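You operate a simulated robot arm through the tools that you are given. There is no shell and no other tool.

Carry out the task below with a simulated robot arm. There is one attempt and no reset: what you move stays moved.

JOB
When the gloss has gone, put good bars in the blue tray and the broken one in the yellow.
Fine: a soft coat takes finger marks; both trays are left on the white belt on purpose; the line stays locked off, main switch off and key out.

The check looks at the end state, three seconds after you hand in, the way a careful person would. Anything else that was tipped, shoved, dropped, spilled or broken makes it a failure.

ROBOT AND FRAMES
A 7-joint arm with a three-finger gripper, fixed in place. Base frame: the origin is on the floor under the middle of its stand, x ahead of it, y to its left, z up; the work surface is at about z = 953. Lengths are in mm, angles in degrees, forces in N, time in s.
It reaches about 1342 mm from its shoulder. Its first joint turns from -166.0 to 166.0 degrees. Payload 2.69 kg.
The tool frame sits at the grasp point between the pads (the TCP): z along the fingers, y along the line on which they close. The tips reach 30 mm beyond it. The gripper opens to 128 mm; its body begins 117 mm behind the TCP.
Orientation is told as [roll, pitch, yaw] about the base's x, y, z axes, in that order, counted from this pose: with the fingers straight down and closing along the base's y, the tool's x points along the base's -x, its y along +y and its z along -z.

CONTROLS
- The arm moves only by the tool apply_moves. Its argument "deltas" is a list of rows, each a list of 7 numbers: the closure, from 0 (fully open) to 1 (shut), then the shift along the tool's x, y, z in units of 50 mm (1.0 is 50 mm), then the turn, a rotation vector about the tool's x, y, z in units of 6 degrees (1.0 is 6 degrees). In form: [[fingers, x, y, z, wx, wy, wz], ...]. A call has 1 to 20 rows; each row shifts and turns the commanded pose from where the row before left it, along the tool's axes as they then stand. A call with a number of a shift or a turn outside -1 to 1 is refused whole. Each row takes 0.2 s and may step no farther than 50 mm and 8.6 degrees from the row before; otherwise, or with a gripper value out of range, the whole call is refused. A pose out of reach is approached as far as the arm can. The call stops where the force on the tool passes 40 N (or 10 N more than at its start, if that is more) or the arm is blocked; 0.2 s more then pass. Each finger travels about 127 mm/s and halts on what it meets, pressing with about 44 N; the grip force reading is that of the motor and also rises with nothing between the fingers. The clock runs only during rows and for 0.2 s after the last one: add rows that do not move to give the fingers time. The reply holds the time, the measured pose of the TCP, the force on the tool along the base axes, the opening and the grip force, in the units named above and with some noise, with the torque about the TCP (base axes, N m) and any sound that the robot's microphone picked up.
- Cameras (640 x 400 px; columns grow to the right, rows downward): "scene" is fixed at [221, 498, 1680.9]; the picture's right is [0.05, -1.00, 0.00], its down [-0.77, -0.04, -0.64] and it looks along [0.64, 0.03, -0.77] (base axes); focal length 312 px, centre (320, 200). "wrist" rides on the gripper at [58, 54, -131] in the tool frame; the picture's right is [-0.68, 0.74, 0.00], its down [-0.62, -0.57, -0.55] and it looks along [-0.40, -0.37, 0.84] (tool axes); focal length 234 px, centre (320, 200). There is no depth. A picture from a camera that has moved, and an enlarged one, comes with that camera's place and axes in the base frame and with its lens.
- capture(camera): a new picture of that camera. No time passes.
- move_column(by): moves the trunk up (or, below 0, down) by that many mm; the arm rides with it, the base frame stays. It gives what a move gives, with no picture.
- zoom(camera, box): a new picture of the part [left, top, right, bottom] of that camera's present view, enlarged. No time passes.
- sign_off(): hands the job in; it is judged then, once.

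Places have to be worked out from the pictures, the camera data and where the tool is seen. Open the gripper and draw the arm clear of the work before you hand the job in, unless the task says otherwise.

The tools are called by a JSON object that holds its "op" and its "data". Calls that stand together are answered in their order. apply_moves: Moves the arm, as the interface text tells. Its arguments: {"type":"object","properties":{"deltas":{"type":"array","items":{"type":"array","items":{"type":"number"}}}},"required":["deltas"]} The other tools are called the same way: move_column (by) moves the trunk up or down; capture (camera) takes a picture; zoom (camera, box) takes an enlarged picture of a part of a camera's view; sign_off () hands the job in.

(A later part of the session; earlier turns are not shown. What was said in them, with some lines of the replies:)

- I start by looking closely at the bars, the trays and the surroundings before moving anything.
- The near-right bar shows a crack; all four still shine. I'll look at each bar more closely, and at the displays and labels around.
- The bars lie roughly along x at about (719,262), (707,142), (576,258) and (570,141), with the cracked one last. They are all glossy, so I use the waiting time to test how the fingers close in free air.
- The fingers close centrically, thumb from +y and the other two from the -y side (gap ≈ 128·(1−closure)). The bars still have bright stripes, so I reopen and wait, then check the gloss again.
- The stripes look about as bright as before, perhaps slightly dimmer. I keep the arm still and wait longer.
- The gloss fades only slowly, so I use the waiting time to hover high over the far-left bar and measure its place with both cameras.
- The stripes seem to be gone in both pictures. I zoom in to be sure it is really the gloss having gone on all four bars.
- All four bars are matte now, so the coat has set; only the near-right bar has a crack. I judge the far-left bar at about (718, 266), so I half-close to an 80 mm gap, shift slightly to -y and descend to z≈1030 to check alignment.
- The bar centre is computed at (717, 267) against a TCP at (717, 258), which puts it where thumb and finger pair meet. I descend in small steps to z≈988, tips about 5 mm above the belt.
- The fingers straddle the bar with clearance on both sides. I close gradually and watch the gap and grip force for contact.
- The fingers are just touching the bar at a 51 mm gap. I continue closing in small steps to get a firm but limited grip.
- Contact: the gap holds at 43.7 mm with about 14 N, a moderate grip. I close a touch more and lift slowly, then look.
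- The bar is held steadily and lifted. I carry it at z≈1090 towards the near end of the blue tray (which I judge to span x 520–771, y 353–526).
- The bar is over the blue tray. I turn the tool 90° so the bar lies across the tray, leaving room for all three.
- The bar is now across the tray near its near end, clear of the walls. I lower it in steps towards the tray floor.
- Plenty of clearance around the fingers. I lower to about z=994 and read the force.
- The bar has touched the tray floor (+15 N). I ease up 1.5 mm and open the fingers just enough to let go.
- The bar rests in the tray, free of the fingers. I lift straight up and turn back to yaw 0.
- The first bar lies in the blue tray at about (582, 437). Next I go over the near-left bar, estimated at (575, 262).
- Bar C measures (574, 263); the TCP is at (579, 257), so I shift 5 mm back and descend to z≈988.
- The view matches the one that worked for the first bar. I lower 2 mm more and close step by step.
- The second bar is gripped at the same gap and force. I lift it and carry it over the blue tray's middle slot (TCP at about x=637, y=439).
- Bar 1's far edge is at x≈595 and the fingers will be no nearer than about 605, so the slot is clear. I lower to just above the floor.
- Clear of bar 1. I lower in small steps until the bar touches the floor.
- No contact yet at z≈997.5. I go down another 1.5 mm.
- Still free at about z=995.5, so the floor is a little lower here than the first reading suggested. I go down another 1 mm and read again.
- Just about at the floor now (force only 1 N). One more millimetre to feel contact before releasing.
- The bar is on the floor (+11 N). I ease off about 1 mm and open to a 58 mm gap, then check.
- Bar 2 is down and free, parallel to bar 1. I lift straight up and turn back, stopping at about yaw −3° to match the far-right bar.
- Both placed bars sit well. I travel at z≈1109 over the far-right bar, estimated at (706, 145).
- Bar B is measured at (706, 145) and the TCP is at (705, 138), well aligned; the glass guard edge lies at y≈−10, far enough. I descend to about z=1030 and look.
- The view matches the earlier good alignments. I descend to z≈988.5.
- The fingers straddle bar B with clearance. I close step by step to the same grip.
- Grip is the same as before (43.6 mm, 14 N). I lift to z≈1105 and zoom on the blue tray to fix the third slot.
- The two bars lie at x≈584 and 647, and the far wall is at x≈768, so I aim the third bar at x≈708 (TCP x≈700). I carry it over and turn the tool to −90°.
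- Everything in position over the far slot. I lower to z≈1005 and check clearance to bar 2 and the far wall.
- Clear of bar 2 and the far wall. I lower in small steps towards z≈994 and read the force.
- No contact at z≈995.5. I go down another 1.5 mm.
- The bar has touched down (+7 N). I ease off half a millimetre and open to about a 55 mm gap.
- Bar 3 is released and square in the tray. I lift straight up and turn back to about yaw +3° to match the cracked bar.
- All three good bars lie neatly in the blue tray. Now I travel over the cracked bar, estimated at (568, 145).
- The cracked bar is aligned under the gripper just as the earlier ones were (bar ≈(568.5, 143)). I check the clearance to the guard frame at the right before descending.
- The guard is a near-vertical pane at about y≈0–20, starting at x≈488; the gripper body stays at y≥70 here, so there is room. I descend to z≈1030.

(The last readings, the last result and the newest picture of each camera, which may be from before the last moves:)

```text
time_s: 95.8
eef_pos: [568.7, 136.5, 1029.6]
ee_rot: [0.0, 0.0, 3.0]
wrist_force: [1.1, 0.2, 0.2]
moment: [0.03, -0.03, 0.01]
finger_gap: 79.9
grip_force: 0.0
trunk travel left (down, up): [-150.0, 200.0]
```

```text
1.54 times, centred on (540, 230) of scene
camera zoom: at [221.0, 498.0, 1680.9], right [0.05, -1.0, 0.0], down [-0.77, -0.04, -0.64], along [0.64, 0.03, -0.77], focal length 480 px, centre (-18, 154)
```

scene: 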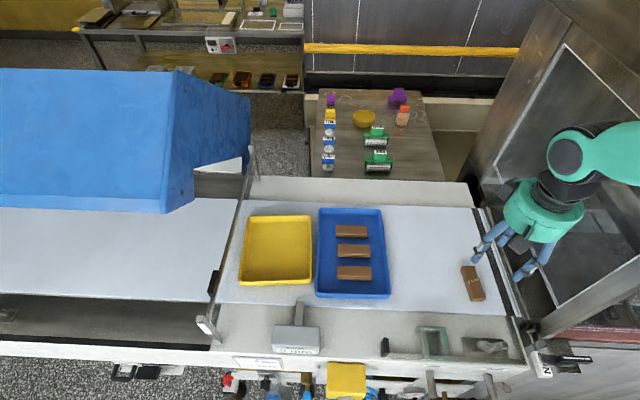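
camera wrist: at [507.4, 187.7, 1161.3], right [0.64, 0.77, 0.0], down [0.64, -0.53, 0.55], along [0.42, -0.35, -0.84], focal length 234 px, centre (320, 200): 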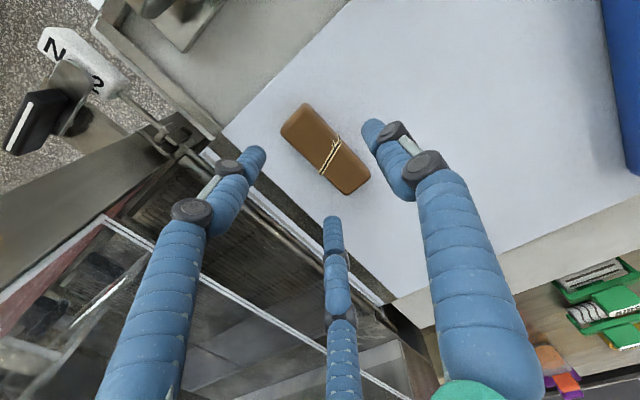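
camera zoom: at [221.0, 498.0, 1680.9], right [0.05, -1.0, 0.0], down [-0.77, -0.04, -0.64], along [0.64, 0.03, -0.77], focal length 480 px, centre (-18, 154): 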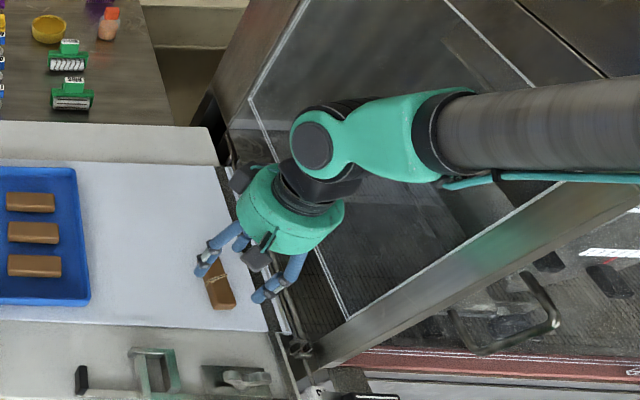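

Alignment matches the earlier grips and the arm is clear of the guard. I descend to z≈989.

{"op": "apply_moves", "data": {"deltas": [[0.375, 0, 0, 0.3, 0, 0, 0], [0.375, 0, 0, 0.25, 0, 0, 0], [0.375, 0, 0, 0.15, 0, 0, 0], [0.375, 0, 0, 0.13, 0, 0, 0], [0.375, 0, 0, 0, 0, 0, 0]]}}

{"op": "capture", "data": {"camera": "wrist"}}

{"op": "zoom", "data": {"camera": "scene", "box": [430, 220, 550, 310]}}

```text
time_s: 97.0
eef_pos: [569.5, 136.7, 988.3]
ee_rot: [0.0, 0.0, 2.9]
wrist_force: [0.6, -0.4, 0.0]
moment: [-0.02, 0.01, -0.01]
finger_gap: 80.3
grip_force: 0.0
trunk travel left (down, up): [-150.0, 200.0]
```

```text
taken
camera wrist: at [507.9, 188.2, 1118.9], right [0.64, 0.77, 0.0], down [0.64, -0.53, 0.55], along [0.42, -0.35, -0.84], focal length 234 px, centre (320, 200)
```

wrist: 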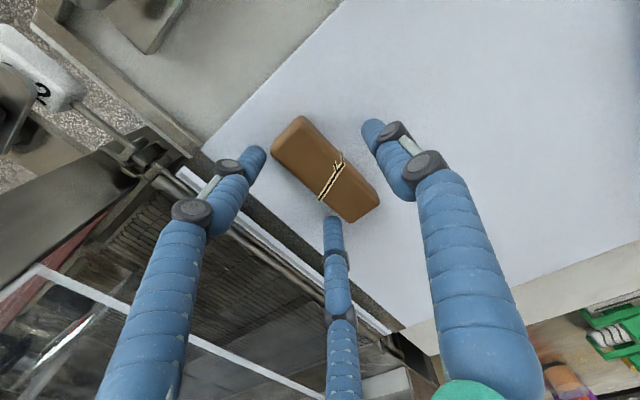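

```text
4.44 times, centred on (490, 265) of scene
camera zoom: at [221.0, 498.0, 1680.9], right [0.05, -1.0, 0.0], down [-0.77, -0.04, -0.64], along [0.64, 0.03, -0.77], focal length 1386 px, centre (-436, -89)
```

zoom: 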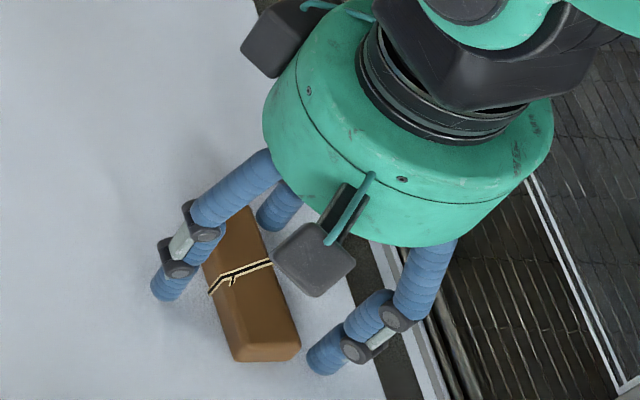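

The fingers straddle the cracked bar. I close step by step, gently, to the point of a light hold.

{"op": "apply_moves", "data": {"deltas": [[0.45, 0, 0, 0, 0, 0, 0], [0.5, 0, 0, 0, 0, 0, 0], [0.55, 0, 0, 0, 0, 0, 0], [0.6, 0, 0, 0, 0, 0, 0], [0.63, 0, 0, 0, 0, 0, 0], [0.65, 0, 0, 0, 0, 0, 0], [0.665, 0, 0, 0, 0, 0, 0], [0.675, 0, 0, 0, 0, 0, 0], [0.675, 0, 0, 0, 0, 0, 0]]}}

{"op": "capture", "data": {"camera": "wrist"}}

```text
time_s: 99.0
eef_pos: [568.0, 136.4, 987.5]
ee_rot: [0.0, -0.1, 3.1]
wrist_force: [-0.7, 0.1, -0.4]
moment: [0.03, -0.01, 0.05]
finger_gap: 43.5
grip_force: 13.9
trunk travel left (down, up): [-150.0, 200.0]
```

```text
taken
camera wrist: at [507.9, 188.3, 1119.1], right [0.64, 0.77, 0.0], down [0.64, -0.53, 0.55], along [0.42, -0.35, -0.84], focal length 234 px, centre (320, 200)
```

wrist: 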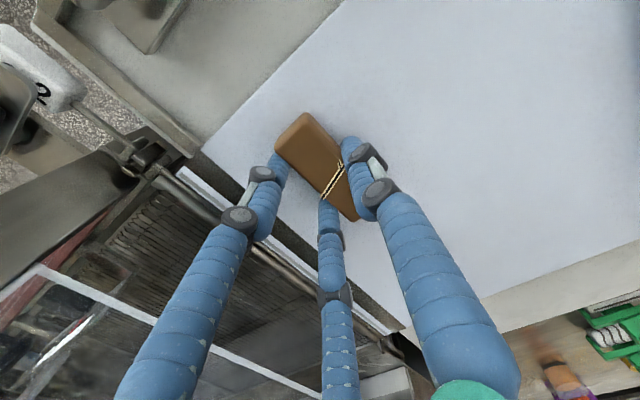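

The bar is held at the same gap and force and looks whole. I lift it slowly to z≈1105 and check.

{"op": "apply_moves", "data": {"deltas": [[0.69, 0, 0, 0, 0, 0, 0], [0.69, 0, 0, -0.1, 0, 0, 0], [0.69, 0, 0, -0.2, 0, 0, 0], [0.69, 0, 0, -0.3, 0, 0, 0], [0.69, 0, 0, -0.4, 0, 0, 0], [0.69, 0, 0, -0.5, 0, 0, 0], [0.69, 0, 0, -0.5, 0, 0, 0], [0.69, 0, 0, -0.35, 0, 0, 0], [0.69, 0, 0, 0, 0, 0, 0]]}}

{"op": "capture", "data": {"camera": "wrist"}}

{"op": "capture", "data": {"camera": "scene"}}

```text
time_s: 101.0
eef_pos: [569.7, 137.1, 1106.8]
ee_rot: [0.0, 0.0, 3.0]
wrist_force: [-0.7, 1.1, -0.3]
moment: [-0.02, 0.01, 0.04]
finger_gap: 43.6
grip_force: 13.7
trunk travel left (down, up): [-150.0, 200.0]
```

```text
taken
camera wrist: at [508.8, 187.2, 1237.6], right [0.64, 0.77, 0.0], down [0.64, -0.53, 0.55], along [0.42, -0.35, -0.84], focal length 234 px, centre (320, 200)
```

wrist: 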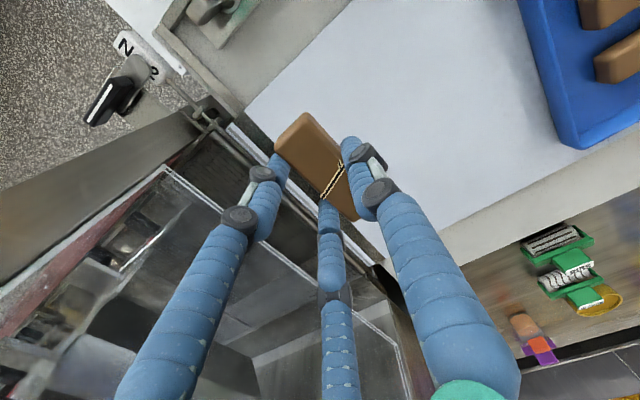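

```text
taken
```

scene: 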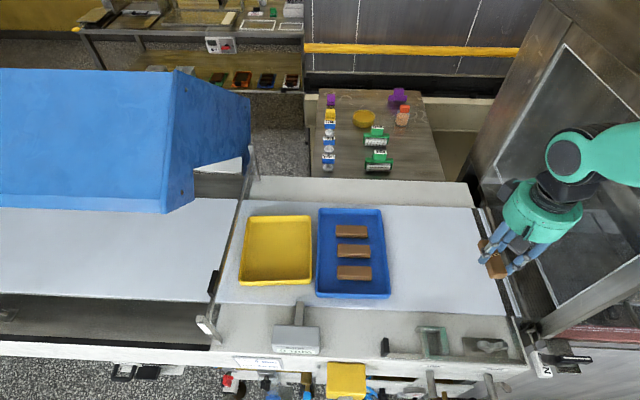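

The cracked bar is held whole. Before carrying it to the yellow tray I check the thin frame left of that tray for height.

{"op": "zoom", "data": {"camera": "scene", "box": [170, 130, 330, 240]}}

{"op": "zoom", "data": {"camera": "scene", "box": [170, 240, 330, 350]}}

```text
3.64 times, centred on (250, 185) of scene
camera zoom: at [221.0, 498.0, 1680.9], right [0.05, -1.0, 0.0], down [-0.77, -0.04, -0.64], along [0.64, 0.03, -0.77], focal length 1134 px, centre (574, 254)
```

zoom: 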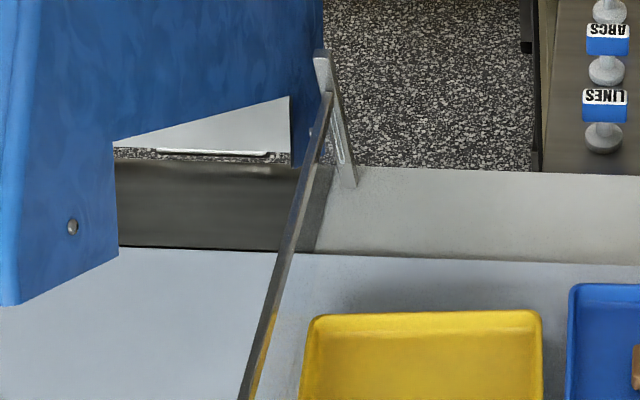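

```text
3.64 times, centred on (250, 295) of scene
camera zoom: at [221.0, 498.0, 1680.9], right [0.05, -1.0, 0.0], down [-0.77, -0.04, -0.64], along [0.64, 0.03, -0.77], focal length 1134 px, centre (574, -146)
```

zoom: 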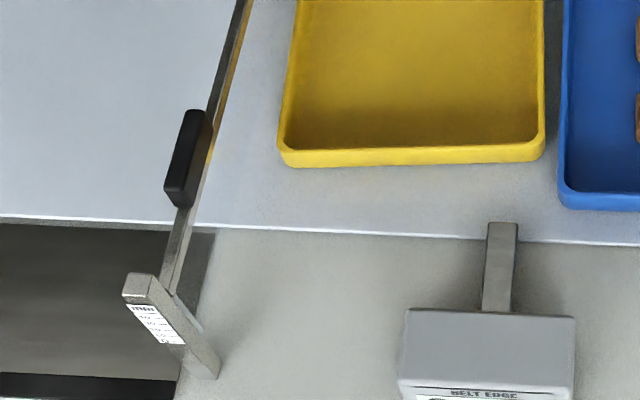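

The frame left of the yellow tray is a blade bar at y≈720, z≈1080 between two posts, so I'll set the bar down at y≈608 in the yellow tray to keep well clear. I carry it there at z≈1107.

{"op": "apply_moves", "data": {"deltas": [[0.69, -0.04, 0.2, 0, 0, 0, 0], [0.69, -0.1, 0.51, 0, 0, 0, 0], [0.69, -0.1, 0.51, 0, 0, 0, 0], [0.69, -0.1, 0.51, 0, 0, 0, 0], [0.69, -0.1, 0.51, 0, 0, 0, 0], [0.69, -0.1, 0.51, 0, 0, 0, 0], [0.69, -0.1, 0.51, 0, 0, 0, 0], [0.69, -0.1, 0.51, 0, 0, 0, 0], [0.69, -0.1, 0.51, 0, 0, 0, 0], [0.69, -0.1, 0.51, 0, 0, 0, 0], [0.69, -0.1, 0.51, 0, 0, 0, 0], [0.69, -0.1, 0.51, 0, 0, 0, 0], [0.69, -0.1, 0.51, 0, 0, 0, 0], [0.69, -0.1, 0.51, 0, 0, 0, 0], [0.69, -0.1, 0.51, 0, 0, 0, 0], [0.69, -0.1, 0.51, 0, 0, 0, 0], [0.69, -0.1, 0.51, 0, 0, 0, 0], [0.69, -0.1, 0.51, 0, 0, 0, 0], [0.69, -0.073, 0.317, 0, 0, 0, 0], [0.69, 0, 0, 0, 0, 0, 0]]}}

{"op": "capture", "data": {"camera": "scene"}}

{"op": "capture", "data": {"camera": "wrist"}}

```text
time_s: 105.2
eef_pos: [634.7, 600.9, 1105.0]
ee_rot: [-0.1, 0.0, 3.0]
wrist_force: [-0.1, -0.6, 0.4]
moment: [-0.05, 0.0, 0.01]
finger_gap: 43.6
grip_force: 13.7
trunk travel left (down, up): [-150.0, 200.0]
```

```text
taken
```

scene: 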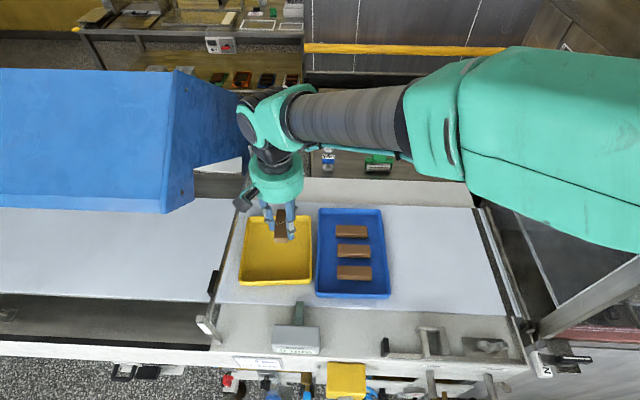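

```text
taken
camera wrist: at [573.8, 652.4, 1236.9], right [0.64, 0.77, 0.0], down [0.64, -0.53, 0.55], along [0.42, -0.35, -0.84], focal length 234 px, centre (320, 200)
```

wrist: 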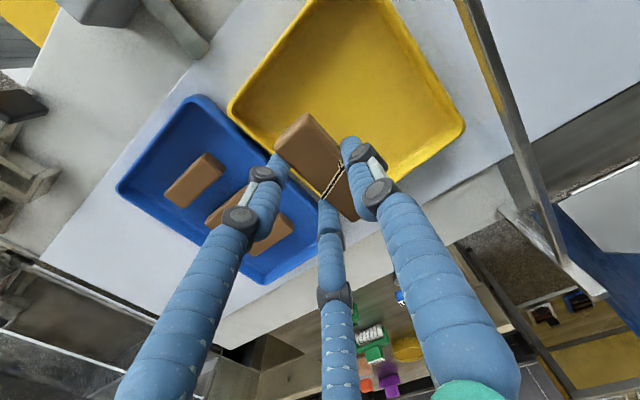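

The bar is over the yellow tray with its edge at y≈546 and far corner at (730, 722), so the setting-down spot is clear on all sides. I lower to z≈1006.

{"op": "apply_moves", "data": {"deltas": [[0.69, 0, 0, 0.3, 0, 0, 0], [0.69, 0, 0, 0.4, 0, 0, 0], [0.69, 0, 0, 0.4, 0, 0, 0], [0.69, 0, 0, 0.4, 0, 0, 0], [0.69, 0, 0, 0.3, 0, 0, 0], [0.69, 0, 0, 0.18, 0, 0, 0], [0.69, 0, 0, 0, 0, 0, 0]]}}

{"op": "zoom", "data": {"camera": "scene", "box": [190, 160, 340, 300]}}

{"op": "capture", "data": {"camera": "wrist"}}

```text
time_s: 106.8
eef_pos: [636.8, 600.2, 1006.3]
ee_rot: [0.0, 0.0, 3.0]
wrist_force: [0.1, -0.2, -0.4]
moment: [-0.02, -0.02, -0.03]
finger_gap: 43.6
grip_force: 13.7
trunk travel left (down, up): [-150.0, 200.0]
```

```text
2.86 times, centred on (265, 230) of scene
camera zoom: at [221.0, 498.0, 1680.9], right [0.05, -1.0, 0.0], down [-0.77, -0.04, -0.64], along [0.64, 0.03, -0.77], focal length 891 px, centre (477, 114)
```

zoom: 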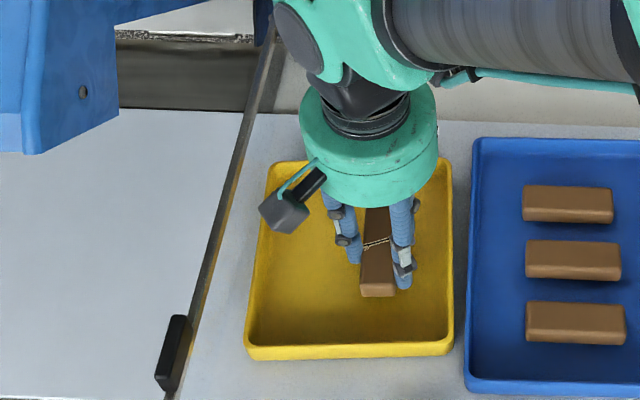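

```text
taken
camera wrist: at [575.2, 651.4, 1137.5], right [0.64, 0.77, 0.0], down [0.64, -0.53, 0.55], along [0.42, -0.35, -0.84], focal length 234 px, centre (320, 200)
```

wrist: 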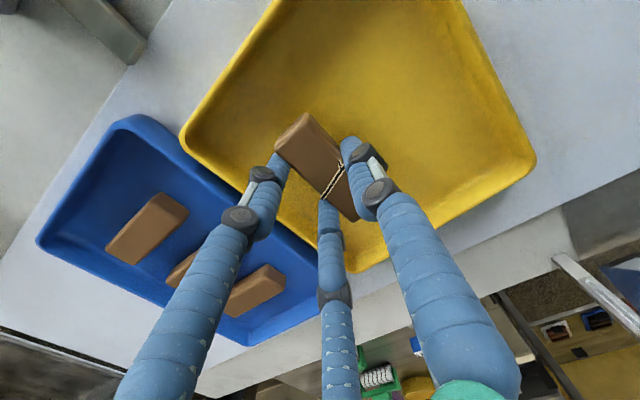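

Inside the tray and clear of the blade bar. I lower gently towards the floor.

{"op": "apply_moves", "data": {"deltas": [[0.69, 0, 0, 0.1, 0, 0, 0], [0.69, 0, 0, 0.07, 0, 0, 0], [0.69, 0, 0, 0.04, 0, 0, 0], [0.69, 0, 0, 0, 0, 0, 0]]}}

```text
time_s: 107.8
eef_pos: [635.9, 600.6, 996.5]
ee_rot: [-0.1, -0.1, 3.0]
wrist_force: [0.4, -0.4, -0.2]
moment: [0.02, 0.0, -0.01]
finger_gap: 43.4
grip_force: 13.3
trunk travel left (down, up): [-150.0, 200.0]
```

No contact yet at z≈996. I go down another 2 mm.

{"op": "apply_moves", "data": {"deltas": [[0.69, 0, 0, 0.025, 0, 0, 0], [0.69, 0, 0, 0.02, 0, 0, 0], [0.69, 0, 0, 0, 0, 0, 0]]}}

```text
time_s: 108.6
eef_pos: [636.2, 600.4, 994.4]
ee_rot: [0.0, 0.0, 3.1]
wrist_force: [0.4, 0.0, -0.7]
moment: [0.0, -0.03, -0.01]
finger_gap: 43.4
grip_force: 13.8
trunk travel left (down, up): [-150.0, 200.0]
```

Still free at z≈994. Another millimetre and a half down.

{"op": "apply_moves", "data": {"deltas": [[0.69, 0, 0, 0.02, 0, 0, 0], [0.69, 0, 0, 0.015, 0, 0, 0], [0.69, 0, 0, 0, 0, 0, 0]]}}

```text
time_s: 109.4
eef_pos: [635.9, 600.1, 993.0]
ee_rot: [0.0, 0.0, 3.0]
wrist_force: [-0.4, -0.9, 4.2]
moment: [0.05, -0.01, -0.01]
finger_gap: 43.4
grip_force: 14.3
trunk travel left (down, up): [-150.0, 200.0]
```

The bar touches the yellow tray's floor (+4 N). I open the fingers gradually to release it.

{"op": "apply_moves", "data": {"deltas": [[0.66, 0, 0, 0, 0, 0, 0], [0.62, 0, 0, 0, 0, 0, 0], [0.58, 0, 0, 0, 0, 0, 0], [0.54, 0, 0, 0, 0, 0, 0], [0.54, 0, 0, 0, 0, 0, 0]]}}

{"op": "capture", "data": {"camera": "wrist"}}

{"op": "zoom", "data": {"camera": "scene", "box": [190, 160, 340, 300]}}

```text
time_s: 110.6
eef_pos: [636.2, 600.5, 991.6]
ee_rot: [0.0, 0.1, 3.0]
wrist_force: [0.9, -0.3, 0.1]
moment: [0.01, 0.01, 0.0]
finger_gap: 59.0
grip_force: 0.1
trunk travel left (down, up): [-150.0, 200.0]
```

```text
taken
camera wrist: at [574.7, 651.4, 1123.4], right [0.64, 0.77, 0.0], down [0.64, -0.53, 0.55], along [0.42, -0.35, -0.84], focal length 234 px, centre (320, 200)
```

wrist: 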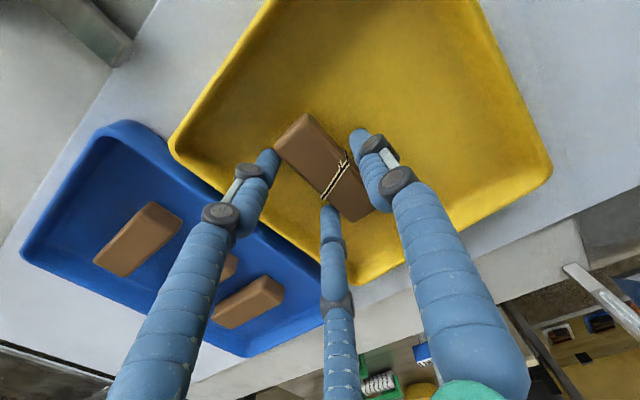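

```text
2.86 times, centred on (265, 230) of scene
camera zoom: at [221.0, 498.0, 1680.9], right [0.05, -1.0, 0.0], down [-0.77, -0.04, -0.64], along [0.64, 0.03, -0.77], focal length 891 px, centre (477, 114)
```

zoom: 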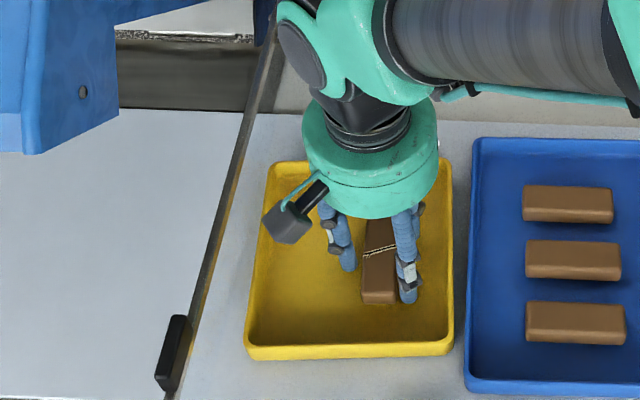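

Released cleanly. I lift straight up, slowly at first.

{"op": "apply_moves", "data": {"deltas": [[0.54, 0, 0, -0.1, 0, 0, 0], [0.54, 0, 0, -0.2, 0, 0, 0], [0.54, 0, 0, -0.4, 0, 0, 0], [0.54, 0, 0, -0.6, 0, 0, 0], [0.54, 0, 0, -0.6, 0, 0, 0], [0.54, 0, 0, -0.6, 0, 0, 0], [0.54, 0, 0, -0.6, 0, 0, 0], [0.54, 0, 0, -0.6, 0, 0, 0], [0.54, 0, 0, -0.4, 0, 0, 0], [0.54, 0, 0, 0, 0, 0, 0]]}}

{"op": "capture", "data": {"camera": "scene"}}

{"op": "capture", "data": {"camera": "wrist"}}

```text
time_s: 112.8
eef_pos: [636.0, 600.0, 1196.5]
ee_rot: [0.0, 0.0, 3.0]
wrist_force: [0.0, 0.0, 0.4]
moment: [0.01, 0.02, -0.01]
finger_gap: 58.9
grip_force: 0.0
trunk travel left (down, up): [-150.0, 200.0]
```

```text
taken
```

scene: 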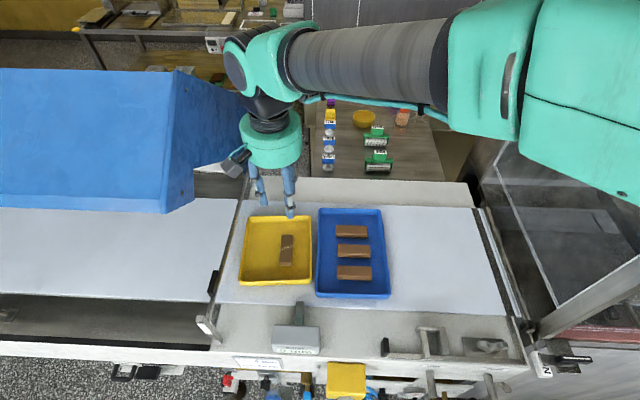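

```text
taken
camera wrist: at [574.4, 651.5, 1327.2], right [0.64, 0.77, 0.0], down [0.64, -0.53, 0.55], along [0.42, -0.35, -0.84], focal length 234 px, centre (320, 200)
```

wrist: 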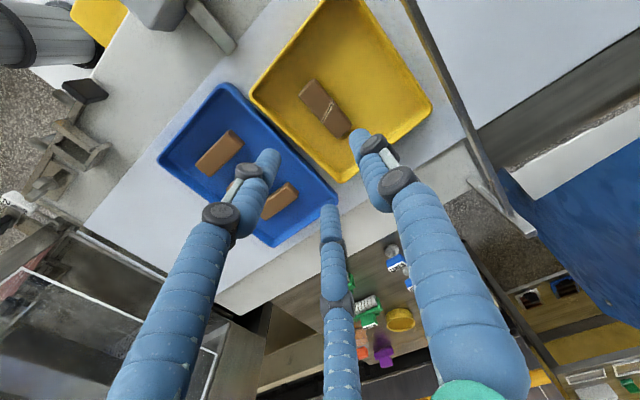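

The cracked bar lies in the yellow tray and the three good ones in the blue. I open fully and return the arm at z≈1200 to its starting place, clear of the work.

{"op": "apply_moves", "data": {"deltas": [[0.3, -0.03, -0.2, -0.1, 0, 0, 0], [0.2, -0.07, -0.48, -0.1, 0, 0, 0], [0.1, -0.07, -0.48, -0.08, 0, 0, 0], [0, -0.07, -0.48, 0, 0, 0, 0], [0, -0.07, -0.48, 0, 0, 0, 0], [0, -0.07, -0.48, 0, 0, 0, 0], [0, -0.07, -0.48, 0, 0, 0, 0], [0, -0.07, -0.48, 0, 0, 0, 0], [0, -0.07, -0.48, 0, 0, 0, 0], [0, -0.07, -0.48, 0, 0, 0, 0], [0, -0.07, -0.48, 0, 0, 0, 0], [0, -0.07, -0.48, 0, 0, 0, 0], [0, -0.07, -0.48, 0, 0, 0, 0], [0, -0.07, -0.48, 0, 0, 0, 0], [0, -0.07, -0.48, 0, 0, 0, 0], [0, -0.07, -0.48, 0, 0, 0, 0], [0, -0.07, -0.48, 0, 0, 0, 0], [0, -0.04, -0.37, 0, 0, 0, 0], [0, 0, 0, 0, 0, 0, 0.5], [0, 0, 0, 0, 0, 0, 0]]}}

{"op": "capture", "data": {"camera": "scene"}}

{"op": "zoom", "data": {"camera": "scene", "box": [220, 190, 420, 310]}}

```text
time_s: 117.0
eef_pos: [717.6, 190.9, 1212.0]
ee_rot: [0.0, -0.1, 0.0]
wrist_force: [1.0, -0.2, -0.9]
moment: [-0.04, -0.01, -0.01]
finger_gap: 128.0
grip_force: 0.1
trunk travel left (down, up): [-150.0, 200.0]
```

```text
taken
```

scene: 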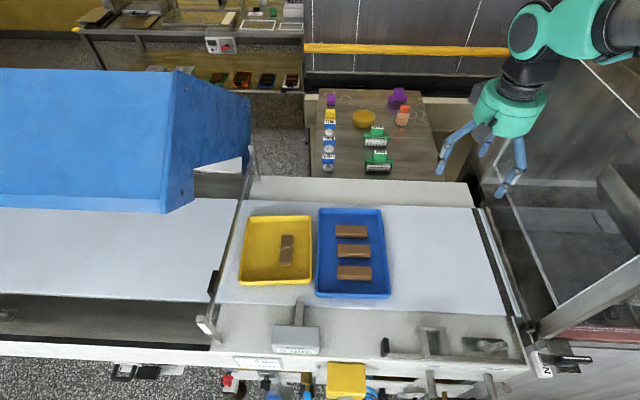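

```text
3.20 times, centred on (320, 250) of scene
camera zoom: at [221.0, 498.0, 1680.9], right [0.05, -1.0, 0.0], down [-0.77, -0.04, -0.64], along [0.64, 0.03, -0.77], focal length 998 px, centre (320, 40)
```

zoom: 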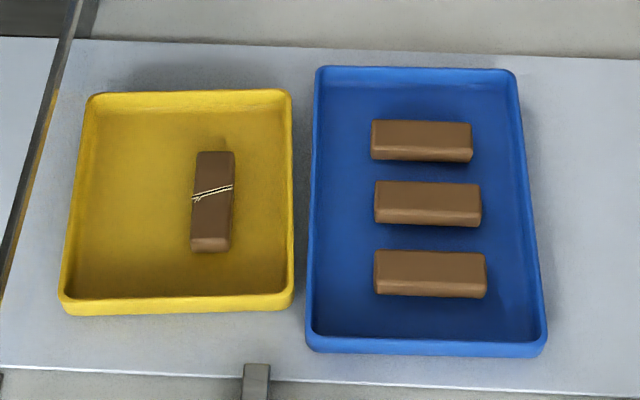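

All four bars are in their trays and the trays have not moved. One last close look for marks before handing in.

{"op": "zoom", "data": {"camera": "scene", "box": [325, 215, 385, 290]}}

{"op": "zoom", "data": {"camera": "scene", "box": [260, 220, 320, 280]}}

{"op": "zoom", "data": {"camera": "scene", "box": [380, 195, 560, 330]}}

```text
5.33 times, centred on (355, 252) of scene
camera zoom: at [221.0, 498.0, 1680.9], right [0.05, -1.0, 0.0], down [-0.77, -0.04, -0.64], along [0.64, 0.03, -0.77], focal length 1663 px, centre (133, -80)
```

zoom: 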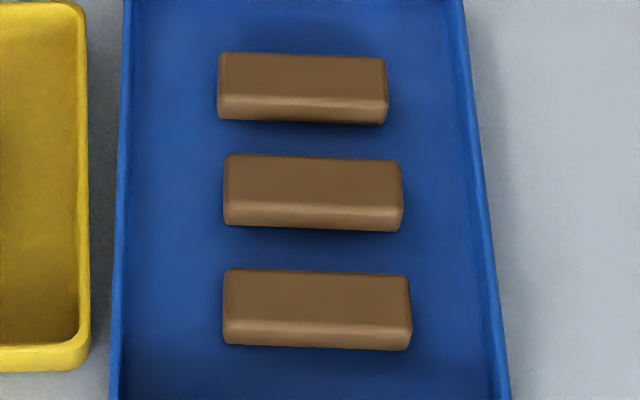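

```text
6.67 times, centred on (290, 250) of scene
camera zoom: at [221.0, 498.0, 1680.9], right [0.05, -1.0, 0.0], down [-0.77, -0.04, -0.64], along [0.64, 0.03, -0.77], focal length 2078 px, centre (520, -133)
```

zoom: 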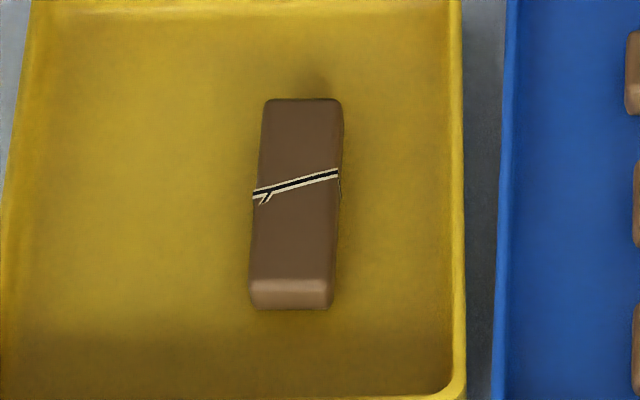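

```text
2.96 times, centred on (470, 262) of scene
camera zoom: at [221.0, 498.0, 1680.9], right [0.05, -1.0, 0.0], down [-0.77, -0.04, -0.64], along [0.64, 0.03, -0.77], focal length 924 px, centre (-124, 15)
```

zoom: 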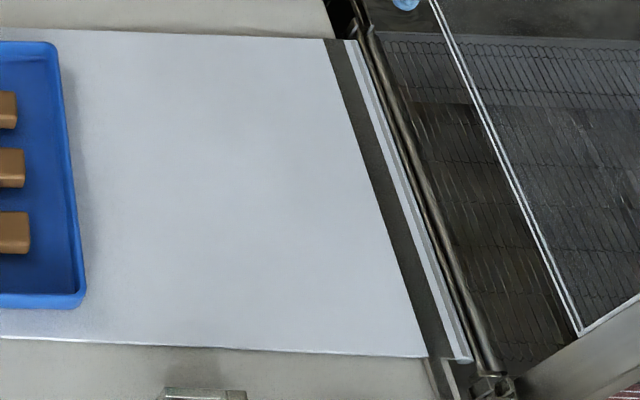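

The good bars lie clean and unmarked in the blue tray, the cracked one is in the yellow tray, the trays are where they were, and the arm is open and clear. I hand in the job.

{"op": "sign_off", "data": {}}

```text
The job is handed in.
```

I waited until the gloss had gone from all four bars. Then I put the three good bars in the blue tray and the cracked one in the yellow tray, and handed the job in.

- **Bars:** The last close-up pictures show no finger marks on any bar. The three good bars lie side by side across the blue tray, and the cracked bar is still in one piece.
- **Trays and line:** Both trays are still on the white belt where they stood. I touched nothing else and left the line's switch and key alone.
- **Arm:** The gripper is fully open and the arm is back at its starting position, clear of the work.
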